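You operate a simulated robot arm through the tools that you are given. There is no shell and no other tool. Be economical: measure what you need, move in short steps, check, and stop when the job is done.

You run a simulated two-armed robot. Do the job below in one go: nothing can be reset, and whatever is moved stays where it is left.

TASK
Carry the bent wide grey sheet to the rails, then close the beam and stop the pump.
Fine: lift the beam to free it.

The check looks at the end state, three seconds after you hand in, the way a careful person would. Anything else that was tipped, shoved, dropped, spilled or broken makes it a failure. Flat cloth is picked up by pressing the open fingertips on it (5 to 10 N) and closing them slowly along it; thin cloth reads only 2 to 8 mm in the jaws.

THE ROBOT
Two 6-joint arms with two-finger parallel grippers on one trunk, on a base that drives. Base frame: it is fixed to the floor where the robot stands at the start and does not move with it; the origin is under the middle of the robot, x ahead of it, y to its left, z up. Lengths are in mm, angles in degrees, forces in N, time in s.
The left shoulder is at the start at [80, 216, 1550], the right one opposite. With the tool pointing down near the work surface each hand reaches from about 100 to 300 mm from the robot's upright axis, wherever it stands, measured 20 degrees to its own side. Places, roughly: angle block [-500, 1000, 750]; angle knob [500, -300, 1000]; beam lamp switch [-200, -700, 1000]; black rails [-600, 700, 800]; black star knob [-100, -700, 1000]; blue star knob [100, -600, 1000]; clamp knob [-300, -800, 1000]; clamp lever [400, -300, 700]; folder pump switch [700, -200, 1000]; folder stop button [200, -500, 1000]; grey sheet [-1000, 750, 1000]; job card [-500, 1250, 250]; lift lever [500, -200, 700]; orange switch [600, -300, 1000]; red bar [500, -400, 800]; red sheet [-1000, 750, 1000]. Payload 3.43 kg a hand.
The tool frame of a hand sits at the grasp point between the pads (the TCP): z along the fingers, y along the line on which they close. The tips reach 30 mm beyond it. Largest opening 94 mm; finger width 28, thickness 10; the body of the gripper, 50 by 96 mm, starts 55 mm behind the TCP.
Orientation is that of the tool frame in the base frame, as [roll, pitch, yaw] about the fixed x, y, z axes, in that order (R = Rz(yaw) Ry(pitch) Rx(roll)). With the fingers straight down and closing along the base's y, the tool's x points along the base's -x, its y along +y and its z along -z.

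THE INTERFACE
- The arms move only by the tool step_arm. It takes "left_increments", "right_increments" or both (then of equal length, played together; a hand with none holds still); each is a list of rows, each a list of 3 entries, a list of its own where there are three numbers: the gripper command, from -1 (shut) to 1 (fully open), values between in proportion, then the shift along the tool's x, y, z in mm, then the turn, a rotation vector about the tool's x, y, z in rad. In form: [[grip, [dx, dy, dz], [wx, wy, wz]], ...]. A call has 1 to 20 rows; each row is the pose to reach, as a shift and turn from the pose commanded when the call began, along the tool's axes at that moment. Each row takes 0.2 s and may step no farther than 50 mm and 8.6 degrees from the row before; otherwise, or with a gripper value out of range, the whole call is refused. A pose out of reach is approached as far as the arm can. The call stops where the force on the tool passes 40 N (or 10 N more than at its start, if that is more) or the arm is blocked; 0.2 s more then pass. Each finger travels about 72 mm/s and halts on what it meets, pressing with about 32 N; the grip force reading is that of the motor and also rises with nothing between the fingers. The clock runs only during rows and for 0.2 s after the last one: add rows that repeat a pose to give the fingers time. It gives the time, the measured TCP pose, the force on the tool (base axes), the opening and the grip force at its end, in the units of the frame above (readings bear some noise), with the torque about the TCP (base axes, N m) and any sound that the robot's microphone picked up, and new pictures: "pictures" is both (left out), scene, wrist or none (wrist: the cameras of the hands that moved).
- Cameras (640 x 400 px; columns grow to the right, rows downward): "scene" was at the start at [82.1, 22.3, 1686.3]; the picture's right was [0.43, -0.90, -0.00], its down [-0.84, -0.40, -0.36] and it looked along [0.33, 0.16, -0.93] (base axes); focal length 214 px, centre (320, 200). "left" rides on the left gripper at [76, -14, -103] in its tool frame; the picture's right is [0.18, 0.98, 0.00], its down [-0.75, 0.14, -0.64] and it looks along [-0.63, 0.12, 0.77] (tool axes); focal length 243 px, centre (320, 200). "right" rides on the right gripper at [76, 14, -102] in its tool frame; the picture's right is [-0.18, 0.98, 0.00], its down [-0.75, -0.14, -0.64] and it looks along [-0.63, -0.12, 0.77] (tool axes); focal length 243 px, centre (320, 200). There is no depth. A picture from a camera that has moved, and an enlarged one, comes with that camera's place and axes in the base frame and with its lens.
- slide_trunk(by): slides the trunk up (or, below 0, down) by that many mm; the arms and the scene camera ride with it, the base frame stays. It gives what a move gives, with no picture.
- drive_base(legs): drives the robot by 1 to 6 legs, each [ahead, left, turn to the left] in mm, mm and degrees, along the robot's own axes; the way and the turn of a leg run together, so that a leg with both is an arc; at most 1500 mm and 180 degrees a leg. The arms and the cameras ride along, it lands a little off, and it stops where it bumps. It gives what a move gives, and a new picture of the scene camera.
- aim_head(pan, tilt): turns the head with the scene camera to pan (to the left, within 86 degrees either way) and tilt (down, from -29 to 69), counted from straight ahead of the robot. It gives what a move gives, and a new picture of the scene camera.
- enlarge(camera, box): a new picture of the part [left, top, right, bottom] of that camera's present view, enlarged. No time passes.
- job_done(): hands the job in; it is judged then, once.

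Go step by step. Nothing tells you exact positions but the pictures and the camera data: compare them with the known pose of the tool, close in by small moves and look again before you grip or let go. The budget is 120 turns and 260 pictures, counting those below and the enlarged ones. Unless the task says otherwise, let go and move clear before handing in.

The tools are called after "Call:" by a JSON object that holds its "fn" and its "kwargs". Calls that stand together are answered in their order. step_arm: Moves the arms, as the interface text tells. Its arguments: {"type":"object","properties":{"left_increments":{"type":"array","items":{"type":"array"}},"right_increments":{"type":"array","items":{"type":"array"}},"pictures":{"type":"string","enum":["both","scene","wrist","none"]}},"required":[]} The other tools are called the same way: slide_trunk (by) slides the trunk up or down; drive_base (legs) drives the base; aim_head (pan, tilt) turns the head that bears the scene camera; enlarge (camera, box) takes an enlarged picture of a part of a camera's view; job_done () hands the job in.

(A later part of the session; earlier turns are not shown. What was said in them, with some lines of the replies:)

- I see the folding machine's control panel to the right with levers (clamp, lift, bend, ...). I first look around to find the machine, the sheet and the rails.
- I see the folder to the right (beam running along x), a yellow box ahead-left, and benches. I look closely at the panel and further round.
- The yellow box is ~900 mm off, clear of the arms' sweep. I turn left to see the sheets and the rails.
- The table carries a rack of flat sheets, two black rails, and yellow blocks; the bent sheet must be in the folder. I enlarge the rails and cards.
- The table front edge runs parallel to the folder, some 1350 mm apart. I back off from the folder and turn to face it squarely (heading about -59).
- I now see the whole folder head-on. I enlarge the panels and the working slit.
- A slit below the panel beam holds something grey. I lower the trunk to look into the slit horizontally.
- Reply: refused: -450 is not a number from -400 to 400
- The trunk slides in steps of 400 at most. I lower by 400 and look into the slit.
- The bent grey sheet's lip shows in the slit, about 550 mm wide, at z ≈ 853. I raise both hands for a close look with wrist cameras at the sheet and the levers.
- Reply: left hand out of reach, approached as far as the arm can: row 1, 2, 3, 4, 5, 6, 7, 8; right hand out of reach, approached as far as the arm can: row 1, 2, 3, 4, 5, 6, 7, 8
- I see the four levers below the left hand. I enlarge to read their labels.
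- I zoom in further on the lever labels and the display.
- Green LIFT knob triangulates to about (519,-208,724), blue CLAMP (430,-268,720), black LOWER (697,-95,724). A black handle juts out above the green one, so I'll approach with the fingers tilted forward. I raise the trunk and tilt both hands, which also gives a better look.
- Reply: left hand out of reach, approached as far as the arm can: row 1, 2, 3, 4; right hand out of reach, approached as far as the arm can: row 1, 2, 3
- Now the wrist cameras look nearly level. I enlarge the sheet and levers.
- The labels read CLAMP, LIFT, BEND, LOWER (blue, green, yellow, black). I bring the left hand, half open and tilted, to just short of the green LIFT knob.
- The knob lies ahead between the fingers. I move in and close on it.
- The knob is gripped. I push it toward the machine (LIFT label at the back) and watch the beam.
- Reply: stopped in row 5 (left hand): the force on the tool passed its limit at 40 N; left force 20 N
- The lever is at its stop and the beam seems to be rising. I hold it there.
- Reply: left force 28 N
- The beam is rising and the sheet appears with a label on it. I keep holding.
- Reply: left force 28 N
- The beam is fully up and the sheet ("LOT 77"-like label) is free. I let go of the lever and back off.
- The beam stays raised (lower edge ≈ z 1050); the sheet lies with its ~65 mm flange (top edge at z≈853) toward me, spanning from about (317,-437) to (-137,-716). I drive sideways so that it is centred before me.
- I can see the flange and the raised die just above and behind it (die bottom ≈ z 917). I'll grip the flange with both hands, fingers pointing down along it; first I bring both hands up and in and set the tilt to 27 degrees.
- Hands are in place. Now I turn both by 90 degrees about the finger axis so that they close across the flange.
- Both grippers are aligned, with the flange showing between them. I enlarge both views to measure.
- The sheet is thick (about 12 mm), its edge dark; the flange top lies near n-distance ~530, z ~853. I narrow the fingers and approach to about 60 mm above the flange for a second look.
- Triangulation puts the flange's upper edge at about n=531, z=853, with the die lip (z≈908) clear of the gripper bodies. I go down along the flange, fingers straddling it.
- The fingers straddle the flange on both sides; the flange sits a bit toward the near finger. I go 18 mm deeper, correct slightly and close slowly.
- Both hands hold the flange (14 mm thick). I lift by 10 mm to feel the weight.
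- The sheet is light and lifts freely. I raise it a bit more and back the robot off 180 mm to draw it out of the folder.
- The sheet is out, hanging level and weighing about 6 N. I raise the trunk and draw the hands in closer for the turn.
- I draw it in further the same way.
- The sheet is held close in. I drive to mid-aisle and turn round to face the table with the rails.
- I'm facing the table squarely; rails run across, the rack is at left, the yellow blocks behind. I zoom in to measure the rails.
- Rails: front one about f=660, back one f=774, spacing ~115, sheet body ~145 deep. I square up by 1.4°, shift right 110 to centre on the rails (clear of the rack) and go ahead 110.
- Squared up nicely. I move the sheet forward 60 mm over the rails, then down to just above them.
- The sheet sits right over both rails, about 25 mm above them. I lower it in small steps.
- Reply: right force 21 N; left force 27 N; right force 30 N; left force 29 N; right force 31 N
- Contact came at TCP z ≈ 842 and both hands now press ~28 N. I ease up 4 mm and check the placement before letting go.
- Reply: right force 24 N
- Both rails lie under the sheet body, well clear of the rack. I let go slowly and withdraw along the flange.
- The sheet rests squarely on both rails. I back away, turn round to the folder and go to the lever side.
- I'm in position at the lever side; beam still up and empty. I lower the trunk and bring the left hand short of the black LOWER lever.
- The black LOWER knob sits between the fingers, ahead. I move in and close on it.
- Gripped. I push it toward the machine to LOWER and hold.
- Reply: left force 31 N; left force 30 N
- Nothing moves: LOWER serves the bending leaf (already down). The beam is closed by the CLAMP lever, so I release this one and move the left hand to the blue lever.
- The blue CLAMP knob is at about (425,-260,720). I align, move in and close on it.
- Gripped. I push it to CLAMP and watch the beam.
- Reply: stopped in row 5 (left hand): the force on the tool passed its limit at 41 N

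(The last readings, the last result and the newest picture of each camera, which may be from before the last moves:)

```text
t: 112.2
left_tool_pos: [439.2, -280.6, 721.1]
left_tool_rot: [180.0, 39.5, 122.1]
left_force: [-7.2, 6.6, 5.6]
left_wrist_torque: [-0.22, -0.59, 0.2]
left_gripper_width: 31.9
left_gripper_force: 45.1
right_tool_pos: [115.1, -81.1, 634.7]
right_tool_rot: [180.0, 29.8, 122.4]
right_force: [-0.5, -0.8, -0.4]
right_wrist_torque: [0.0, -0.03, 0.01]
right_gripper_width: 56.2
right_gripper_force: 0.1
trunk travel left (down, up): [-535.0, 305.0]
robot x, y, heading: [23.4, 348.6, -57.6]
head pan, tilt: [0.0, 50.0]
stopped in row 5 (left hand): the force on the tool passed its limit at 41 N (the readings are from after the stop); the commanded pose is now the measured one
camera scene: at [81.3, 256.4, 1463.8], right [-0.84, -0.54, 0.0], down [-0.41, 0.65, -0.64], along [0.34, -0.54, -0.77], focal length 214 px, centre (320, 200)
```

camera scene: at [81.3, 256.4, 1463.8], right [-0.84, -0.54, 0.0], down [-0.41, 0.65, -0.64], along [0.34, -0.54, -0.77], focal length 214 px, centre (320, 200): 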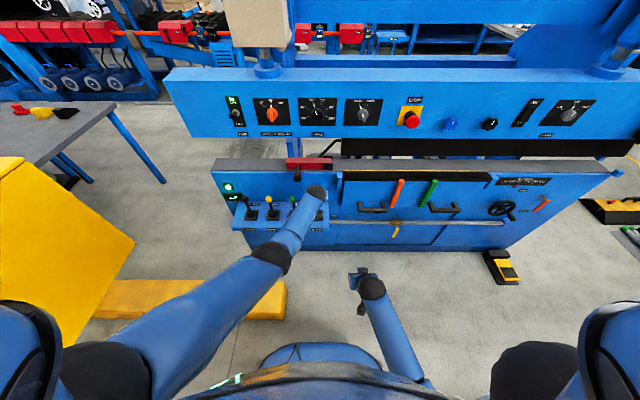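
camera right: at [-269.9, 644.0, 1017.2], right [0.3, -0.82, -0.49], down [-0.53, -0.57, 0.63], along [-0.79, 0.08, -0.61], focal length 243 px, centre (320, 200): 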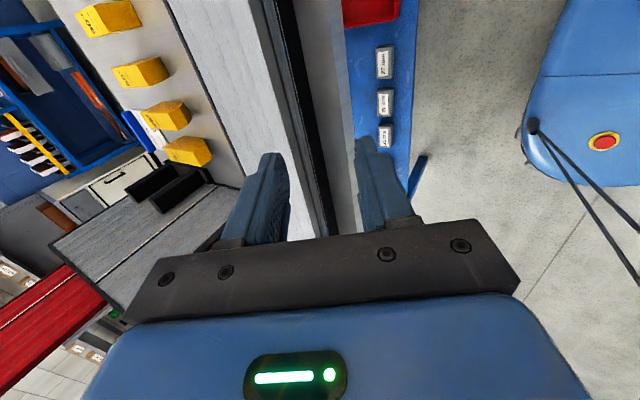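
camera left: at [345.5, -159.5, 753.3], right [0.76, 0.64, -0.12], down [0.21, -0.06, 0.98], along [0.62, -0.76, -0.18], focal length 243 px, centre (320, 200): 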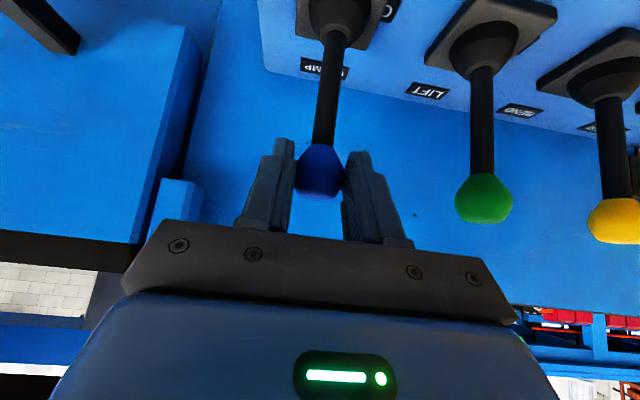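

The beam is coming down. I hold the lever until it is closed.

Call:
{"fn": "step_arm", "kwargs": {"left_increments": [[-0.6, [0, 0, 0], [0, 0, 0]], [-0.6, [0, 0, 0], [0, 0, 0]], [-0.6, [0, 0, 0], [0, 0, 0]], [-0.6, [0, 0, 0], [0, 0, 0]], [-0.6, [0, 0, 0], [0, 0, 0]], [-0.6, [0, 0, 0], [0, 0, 0]], [-0.6, [0, 0, 0], [0, 0, 0]], [-0.6, [0, 0, 0], [0, 0, 0]], [-0.6, [0, 0, 0], [0, 0, 0]], [-0.6, [0, 0, 0], [0, 0, 0]], [-0.6, [0, 0, 0], [0, 0, 0]], [-0.6, [0, 0, 0], [0, 0, 0]], [-0.6, [0, 0, 0], [0, 0, 0]], [-0.6, [0, 0, 0], [0, 0, 0]], [-0.6, [0, 0, 0], [0, 0, 0]]], "pictures": "scene"}}

Call:
{"fn": "step_arm", "kwargs": {"left_increments": [[-0.6, [0, 0, 0], [0, 0, 0]], [-0.6, [0, 0, 0], [0, 0, 0]], [-0.6, [0, 0, 0], [0, 0, 0]], [-0.6, [0, 0, 0], [0, 0, 0]], [-0.6, [0, 0, 0], [0, 0, 0]], [-0.6, [0, 0, 0], [0, 0, 0]], [-0.6, [0, 0, 0], [0, 0, 0]], [-0.6, [0, 0, 0], [0, 0, 0]], [-0.6, [0, 0, 0], [0, 0, 0]], [-0.6, [0, 0, 0], [0, 0, 0]]], "pictures": "scene"}}

```text
t: 115.4
left_tool_pos: [438.4, -281.2, 721.1]
left_tool_rot: [180.0, 39.5, 122.2]
left_force: [-13.3, 7.5, 5.5]
left_wrist_torque: [-0.05, 0.1, -0.1]
left_gripper_width: 31.7
left_gripper_force: 44.5
right_tool_pos: [115.0, -82.2, 636.4]
right_tool_rot: [179.9, 29.8, 122.4]
right_force: [-0.7, 0.1, -0.2]
right_wrist_torque: [0.03, 0.02, 0.01]
right_gripper_width: 56.6
right_gripper_force: 0.0
trunk travel left (down, up): [-535.0, 305.0]
robot x, y, heading: [20.7, 348.7, -57.6]
head pan, tilt: [0.0, 50.0]
camera scene: at [79.8, 255.9, 1463.5], right [-0.84, -0.54, 0.0], down [-0.41, 0.65, -0.64], along [0.35, -0.54, -0.76], focal length 214 px, centre (320, 200)
```

scene: 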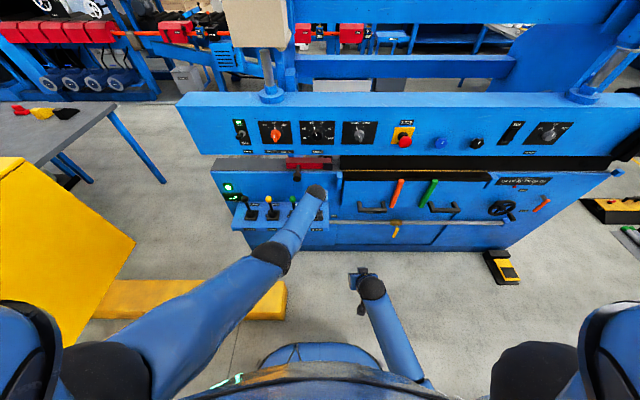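

```text
t: 117.6
left_tool_pos: [437.9, -281.6, 721.0]
left_tool_rot: [-180.0, 39.6, 122.2]
left_force: [-13.7, 6.9, 5.5]
left_wrist_torque: [-0.03, 0.08, -0.09]
left_gripper_width: 31.8
left_gripper_force: 44.7
right_tool_pos: [114.0, -80.6, 634.3]
right_tool_rot: [179.9, 29.8, 122.4]
right_force: [-0.9, -0.9, -0.4]
right_wrist_torque: [-0.03, -0.01, 0.01]
right_gripper_width: 56.3
right_gripper_force: 0.2
trunk travel left (down, up): [-535.0, 305.0]
robot x, y, heading: [25.7, 344.8, -57.5]
head pan, tilt: [0.0, 50.0]
camera scene: at [79.7, 255.8, 1463.5], right [-0.84, -0.54, 0.0], down [-0.41, 0.65, -0.64], along [0.35, -0.54, -0.76], focal length 214 px, centre (320, 200)
```

scene: 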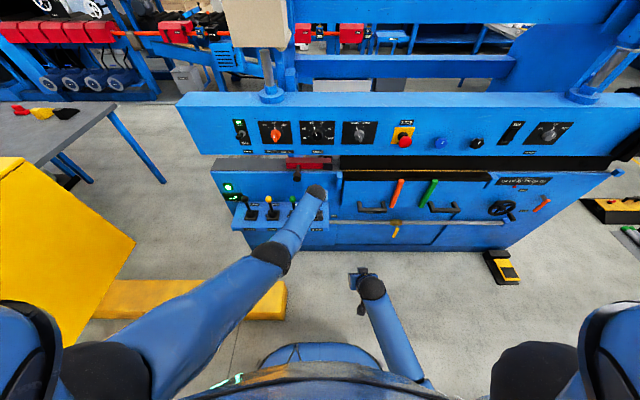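

The beam is fully closed. I release the lever, back off and rise toward the PUMP switch for a look.

Call:
{"fn": "step_arm", "kwargs": {"left_increments": [[0.2, [0, 0, 0], [0, 0, 0]], [0.2, [0, 0, 0], [0, 0, 0]], [0.2, [0, 0, -40], [0, 0, 0]], [0.2, [0, 0, -80], [0, 0, 0]], [0.2, [0, 0, -120], [0, 0, 0]], [0.2, [0, 45, -130], [0, 0, 0]], [0.2, [0, 90, -140], [0, 0, 0]], [0.2, [0, 135, -150], [0, 0, 0]], [0.2, [0, 180, -160], [0, 0, 0]], [0.2, [0, 225, -170], [0, 0, 0]]]}}

Call:
{"fn": "enlarge", "kwargs": {"camera": "scene", "box": [180, 80, 300, 230]}}

```text
t: 119.8
left_tool_pos: [571.5, -71.0, 852.8]
left_tool_rot: [-179.8, 39.4, 122.2]
left_force: [-0.2, 0.0, 0.5]
left_wrist_torque: [0.01, 0.01, -0.02]
left_gripper_width: 56.4
left_gripper_force: 0.0
right_tool_pos: [117.2, -80.8, 634.6]
right_tool_rot: [-179.9, 29.7, 122.4]
right_force: [-0.4, 0.0, -0.1]
right_wrist_torque: [0.0, 0.0, 0.02]
right_gripper_width: 56.6
right_gripper_force: 0.0
trunk travel left (down, up): [-535.0, 305.0]
robot x, y, heading: [22.5, 346.6, -57.7]
head pan, tilt: [0.0, 50.0]
camera scene: at [83.2, 254.6, 1463.3], right [-0.84, -0.54, 0.0], down [-0.41, 0.65, -0.64], along [0.34, -0.54, -0.77], focal length 214 px, centre (320, 200)
camera left: at [493.8, 28.1, 884.5], right [0.76, 0.64, -0.12], down [0.21, -0.07, 0.97], along [0.62, -0.76, -0.19], focal length 243 px, centre (320, 200)
```

scene: 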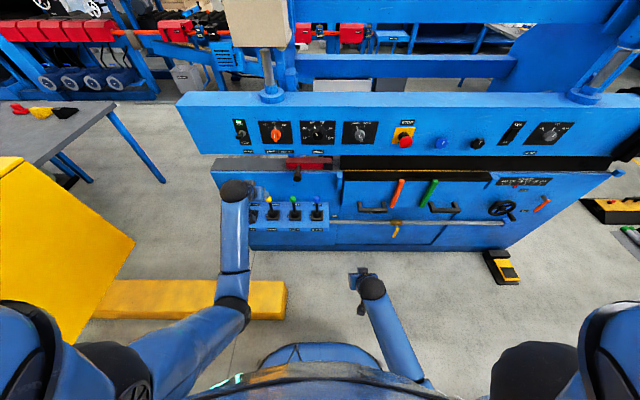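
left: 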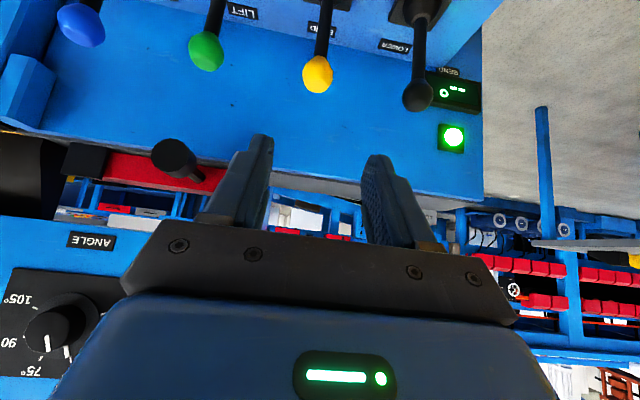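

```text
2.67 times, centred on (240, 155) of scene
camera zoom: at [83.2, 254.6, 1463.3], right [-0.84, -0.54, 0.0], down [-0.41, 0.65, -0.64], along [0.34, -0.54, -0.77], focal length 572 px, centre (533, 320)
```

zoom: 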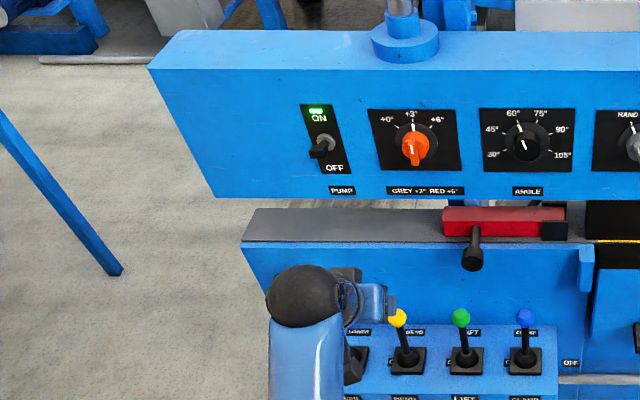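

I zoom in on the switch itself.

Call:
{"fn": "enlarge", "kwargs": {"camera": "scene", "box": [222, 112, 262, 152]}}

Call:
{"fn": "aim_head", "kwargs": {"pan": 30, "tilt": 38}}

Call:
{"fn": "enlarge", "kwargs": {"camera": "scene", "box": [300, 90, 420, 190]}}

```text
10.00 times, centred on (242, 132) of scene
camera zoom: at [83.2, 254.6, 1463.3], right [-0.84, -0.54, 0.0], down [-0.41, 0.65, -0.64], along [0.34, -0.54, -0.77], focal length 2145 px, centre (1100, 880)
```

zoom: 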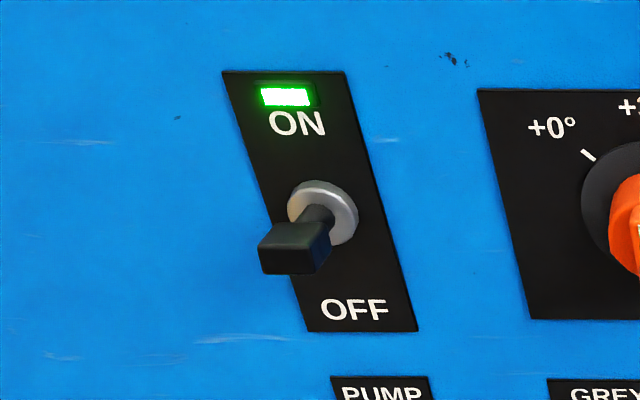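

```text
t: 120.7
left_tool_pos: [570.4, -71.3, 852.3]
left_tool_rot: [179.9, 39.4, 122.2]
left_force: [0.0, -0.1, 0.3]
left_wrist_torque: [0.0, 0.03, 0.01]
left_gripper_width: 56.3
left_gripper_force: 0.1
right_tool_pos: [115.4, -81.9, 632.8]
right_tool_rot: [-180.0, 29.7, 122.5]
right_force: [1.0, 0.6, -0.2]
right_wrist_torque: [0.04, 0.01, 0.01]
right_gripper_width: 56.4
right_gripper_force: 0.1
trunk travel left (down, up): [-535.0, 305.0]
robot x, y, heading: [22.6, 345.4, -57.3]
head pan, tilt: [30.0, 38.0]
camera scene: at [117.7, 278.8, 1480.4], right [-0.46, -0.89, 0.0], down [-0.55, 0.29, -0.79], along [0.7, -0.37, -0.62], focal length 214 px, centre (320, 200)
```

scene: 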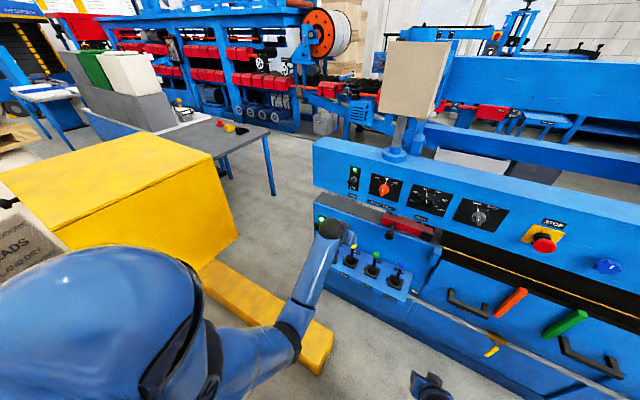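

```text
4.00 times, centred on (360, 140) of scene
camera zoom: at [117.7, 278.8, 1480.4], right [-0.46, -0.89, 0.0], down [-0.55, 0.29, -0.79], along [0.7, -0.37, -0.62], focal length 858 px, centre (160, 440)
```

zoom: 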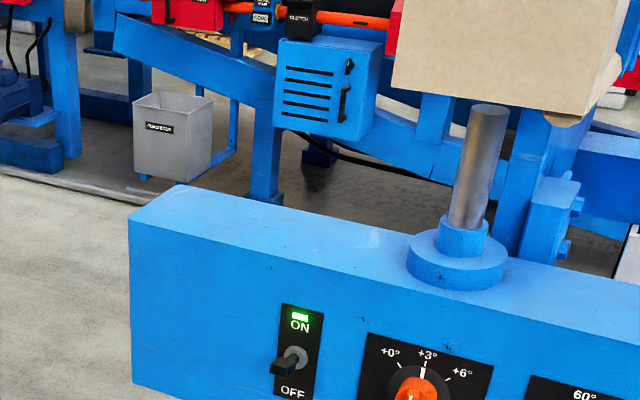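

The pump toggle's bat is at about (726,-185,990), tilted up to ON; it must be pressed down. I raise the trunk 200 and bring the closed left fingertips above the bat.

Call:
{"fn": "slide_trunk", "kwargs": {"by": 200}}

Call:
{"fn": "step_arm", "kwargs": {"left_increments": [[-1, [-25, 15, 18], [0, 0, 0]], [-1, [-50, 30, 36], [0, 0, 0]], [-1, [-75, 45, 54], [0, 0, 0]], [-1, [-95, 60, 70], [0, 0, 0]], [-1, [-110, 70, 84], [0, 0, 0]]]}}

Call:
{"fn": "enlarge", "kwargs": {"camera": "scene", "box": [300, 130, 420, 230]}}

```text
t: 122.9
left_tool_pos: [571.2, -70.5, 1051.2]
left_tool_rot: [-180.0, 39.4, 122.3]
left_force: [1.0, 0.2, -0.2]
left_wrist_torque: [0.02, -0.02, -0.01]
left_gripper_width: 56.3
left_gripper_force: 0.0
right_tool_pos: [115.5, -81.0, 832.7]
right_tool_rot: [-180.0, 29.7, 122.5]
right_force: [0.0, 0.1, -0.6]
right_wrist_torque: [-0.01, -0.04, 0.01]
right_gripper_width: 56.7
right_gripper_force: 0.1
trunk travel left (down, up): [-735.0, 105.0]
robot x, y, heading: [21.5, 347.2, -57.6]
head pan, tilt: [30.0, 38.0]
```

```text
t: 124.1
left_tool_pos: [705.7, -151.5, 1056.6]
left_tool_rot: [-179.8, 39.4, 122.3]
left_force: [-0.3, 0.3, 0.3]
left_wrist_torque: [-0.02, 0.0, 0.01]
left_gripper_width: 0.2
left_gripper_force: 32.2
right_tool_pos: [116.4, -82.3, 833.1]
right_tool_rot: [-179.9, 29.7, 122.3]
right_force: [0.0, 0.2, -0.7]
right_wrist_torque: [0.0, -0.03, 0.01]
right_gripper_width: 56.5
right_gripper_force: 0.0
trunk travel left (down, up): [-735.0, 105.0]
robot x, y, heading: [25.3, 344.1, -57.8]
head pan, tilt: [30.0, 38.0]
camera scene: at [118.6, 278.1, 1680.3], right [-0.46, -0.89, 0.0], down [-0.55, 0.29, -0.79], along [0.7, -0.37, -0.62], focal length 214 px, centre (320, 200)
camera left: at [625.9, -53.7, 1088.8], right [0.76, 0.64, -0.12], down [0.21, -0.07, 0.97], along [0.62, -0.76, -0.19], focal length 243 px, centre (320, 200)
```

scene: 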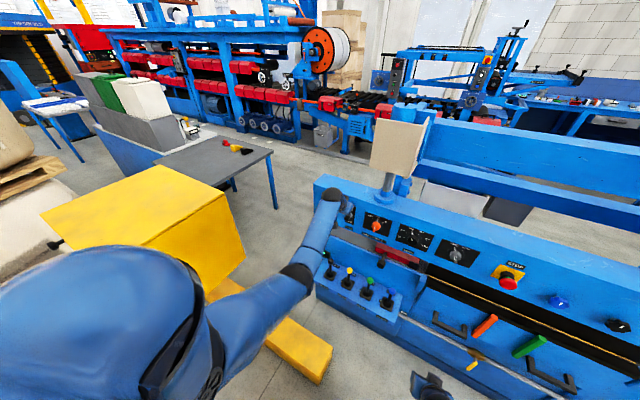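
left: 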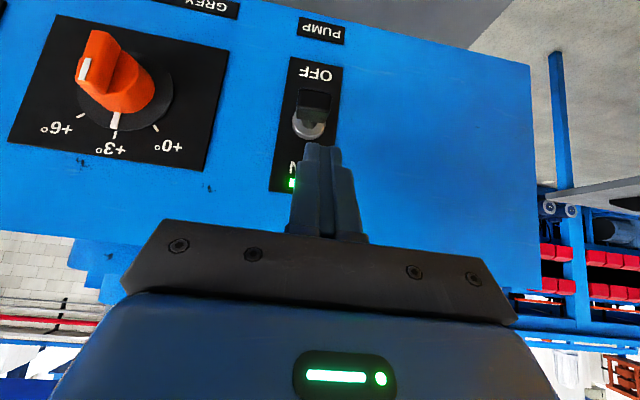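

```text
4.00 times, centred on (360, 180) of scene
camera zoom: at [118.6, 278.1, 1680.3], right [-0.46, -0.89, 0.0], down [-0.55, 0.29, -0.79], along [0.7, -0.37, -0.62], focal length 858 px, centre (160, 280)
```

zoom: 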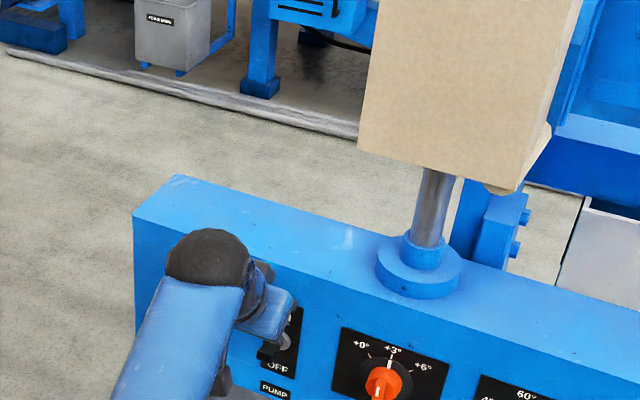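

The fingertips are just above and a bit short of the bat. I shift 13 mm forward, 6 mm sideways, then press down.

Call:
{"fn": "step_arm", "kwargs": {"left_increments": [[-1, [-10, -6, 8], [0, 0, 0]], [-1, [0, -6, 20], [0, 0, 0]], [-1, [6, -6, 28], [0, 0, 0]], [-1, [12, -6, 35], [0, 0, 0]], [-1, [17, -6, 41], [0, 0, 0]], [-1, [22, -6, 47], [0, 0, 0]], [-1, [25, -6, 51], [0, 0, 0]]]}}

```text
t: 125.5
left_tool_pos: [706.6, -164.3, 1027.2]
left_tool_rot: [179.9, 41.5, 122.2]
left_force: [-17.4, 18.9, 27.1]
left_wrist_torque: [0.4, 0.49, -0.02]
left_gripper_width: 0.1
left_gripper_force: 32.0
right_tool_pos: [113.9, -79.9, 835.8]
right_tool_rot: [179.8, 30.0, 122.4]
right_force: [0.1, -0.2, -1.5]
right_wrist_torque: [-0.01, 0.04, 0.01]
right_gripper_width: 56.4
right_gripper_force: 0.1
trunk travel left (down, up): [-735.0, 105.0]
robot x, y, heading: [24.9, 344.7, -57.7]
head pan, tilt: [30.0, 38.0]
stopped in row 7 (left hand): the force on the tool passed its limit at 43 N (the readings are from after the stop); the commanded pose is now the measured one
camera scene: at [111.5, 284.9, 1680.9], right [-0.46, -0.89, 0.0], down [-0.54, 0.28, -0.79], along [0.7, -0.37, -0.61], focal length 214 px, centre (320, 200)
camera left: at [627.9, -66.7, 1054.7], right [0.76, 0.64, -0.12], down [0.19, -0.04, 0.98], along [0.62, -0.76, -0.16], focal length 243 px, centre (320, 200)
```

scene: 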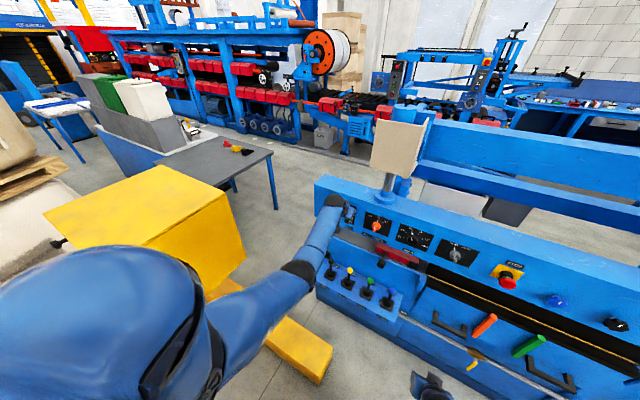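
left: 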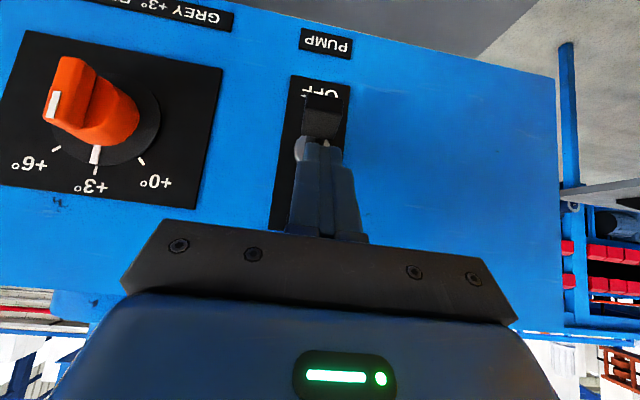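

It met resistance at tip height ~1004. I lift off and look whether the switch has flipped.

Call:
{"fn": "step_arm", "kwargs": {"left_increments": [[-1, [-5, 0, -15], [0, 0, 0]], [-1, [5, 0, -45], [0, 0, 0]], [-1, [20, 25, -75], [0, 0, 0]]], "pictures": "wrist"}}

Call:
{"fn": "enlarge", "kwargs": {"camera": "left", "box": [200, 0, 440, 220]}}

```text
t: 126.3
left_tool_pos: [697.2, -99.0, 1065.5]
left_tool_rot: [179.9, 41.0, 122.2]
left_force: [0.0, 0.5, 1.1]
left_wrist_torque: [0.01, 0.03, -0.01]
left_gripper_width: 0.0
left_gripper_force: 31.7
right_tool_pos: [115.5, -80.5, 834.3]
right_tool_rot: [180.0, 29.8, 122.4]
right_force: [-0.4, 0.7, 1.1]
right_wrist_torque: [0.01, 0.01, 0.02]
right_gripper_width: 56.4
right_gripper_force: 0.1
trunk travel left (down, up): [-735.0, 105.0]
robot x, y, heading: [18.4, 346.1, -57.7]
head pan, tilt: [30.0, 38.0]
camera left: at [618.6, -0.9, 1094.3], right [0.76, 0.64, -0.12], down [0.2, -0.05, 0.98], along [0.62, -0.76, -0.17], focal length 243 px, centre (320, 200)
```

left: 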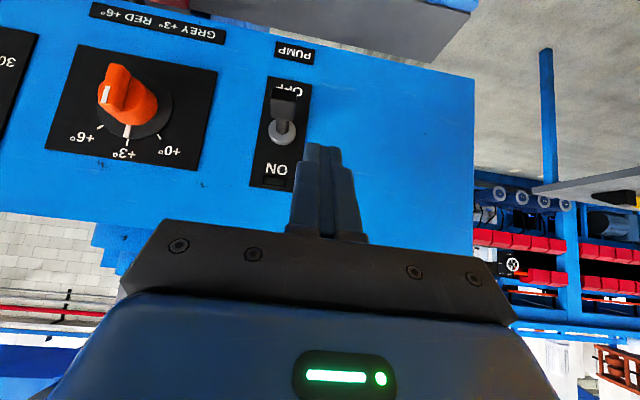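

```text
1.82 times, centred on (320, 110) of left
camera zoom: at [618.6, -0.9, 1094.3], right [0.76, 0.64, -0.12], down [0.2, -0.05, 0.98], along [0.62, -0.76, -0.17], focal length 441 px, centre (320, 364)
```

zoom: 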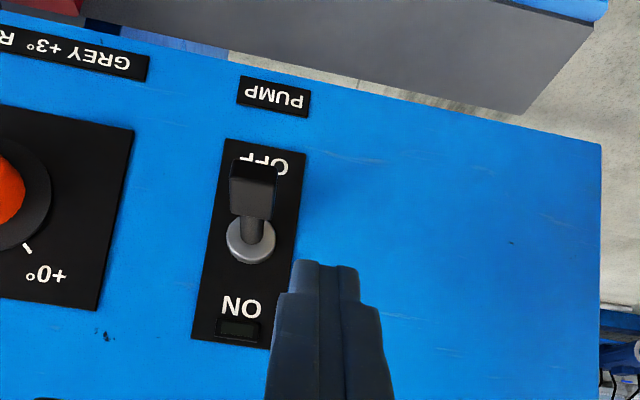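

The lamp is dark and the toggle points to OFF: the pump is stopped. I withdraw and take a last look at the folder.

Call:
{"fn": "step_arm", "kwargs": {"left_increments": [[-1, [20, 0, -25], [0, 0, 0]], [-1, [50, 0, -45], [0, 0, 0]], [-1, [80, 0, -55], [0, 0, 0]]], "pictures": "none"}}

Call:
{"fn": "drive_base", "kwargs": {"legs": [[-80, -150, 0]]}}

Call:
{"fn": "aim_head", "kwargs": {"pan": 10, "tilt": 40}}

```text
t: 127.1
left_tool_pos: [645.9, -18.4, 1052.0]
left_tool_rot: [179.8, 40.8, 122.3]
left_force: [1.1, 0.5, -1.1]
left_wrist_torque: [-0.04, -0.01, 0.0]
left_gripper_width: 0.0
left_gripper_force: 32.2
right_tool_pos: [116.2, -81.2, 834.7]
right_tool_rot: [180.0, 29.8, 122.3]
right_force: [0.1, 0.7, 0.3]
right_wrist_torque: [-0.01, -0.01, -0.01]
right_gripper_width: 56.3
right_gripper_force: 0.1
trunk travel left (down, up): [-735.0, 105.0]
robot x, y, heading: [23.6, 346.6, -57.5]
head pan, tilt: [30.0, 38.0]
```

```text
t: 128.6
left_tool_pos: [480.5, -30.4, 1049.7]
left_tool_rot: [180.0, 40.6, 122.6]
left_force: [-0.7, 0.2, 0.0]
left_wrist_torque: [-0.04, 0.04, -0.01]
left_gripper_width: 0.0
left_gripper_force: 31.8
right_tool_pos: [-49.8, -95.7, 833.9]
right_tool_rot: [-179.9, 29.6, 122.7]
right_force: [-0.3, 0.1, 0.1]
right_wrist_torque: [0.02, 0.0, -0.01]
right_gripper_width: 56.3
right_gripper_force: 0.1
trunk travel left (down, up): [-735.0, 105.0]
robot x, y, heading: [-148.1, 332.9, -57.5]
head pan, tilt: [30.0, 38.0]
camera scene: at [-47.1, 265.8, 1680.1], right [-0.46, -0.89, 0.0], down [-0.55, 0.28, -0.79], along [0.7, -0.36, -0.62], focal length 214 px, centre (320, 200)
```

scene: 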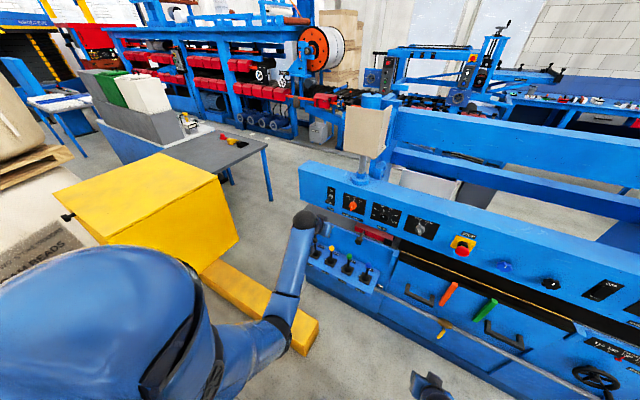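

```text
t: 129.4
left_tool_pos: [476.1, -30.8, 1052.3]
left_tool_rot: [179.7, 40.8, 122.4]
left_force: [0.1, 0.0, -0.1]
left_wrist_torque: [0.0, 0.02, -0.03]
left_gripper_width: 0.0
left_gripper_force: 31.9
right_tool_pos: [-52.6, -95.1, 833.6]
right_tool_rot: [179.9, 29.8, 122.6]
right_force: [-0.4, 0.1, -0.2]
right_wrist_torque: [0.01, 0.02, 0.02]
right_gripper_width: 56.3
right_gripper_force: 0.1
trunk travel left (down, up): [-735.0, 105.0]
robot x, y, heading: [-147.3, 332.1, -57.5]
head pan, tilt: [10.0, 40.0]
camera scene: at [-72.0, 242.7, 1677.5], right [-0.74, -0.68, 0.0], down [-0.43, 0.47, -0.77], along [0.52, -0.56, -0.64], focal length 214 px, centre (320, 200)
```

scene: 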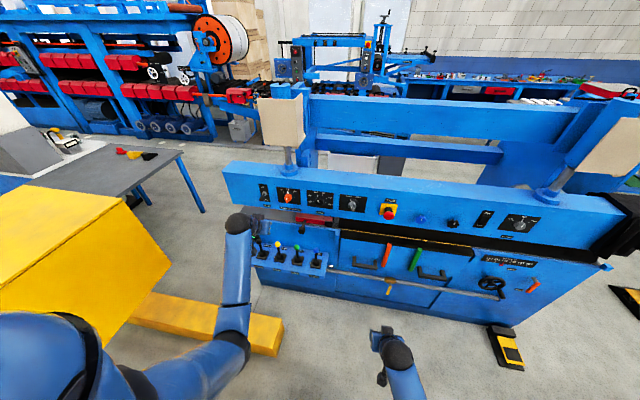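

The folder is closed and dark, levers at rest, hands clear, and the sheet was left resting across both rails. I hand in.

Call:
{"fn": "job_done", "kwargs": {}}

```text
The job is handed in.
```

The bent wide grey sheet lies across both black rails on the table. The folder's beam is closed and its pump is off, with the lamp dark.

The beam was lifted with the LIFT lever to free the sheet and closed with CLAMP. I first tried LOWER, which moved nothing I could see. The last view of the sheet was just after I let go of it, and nothing has touched it since.
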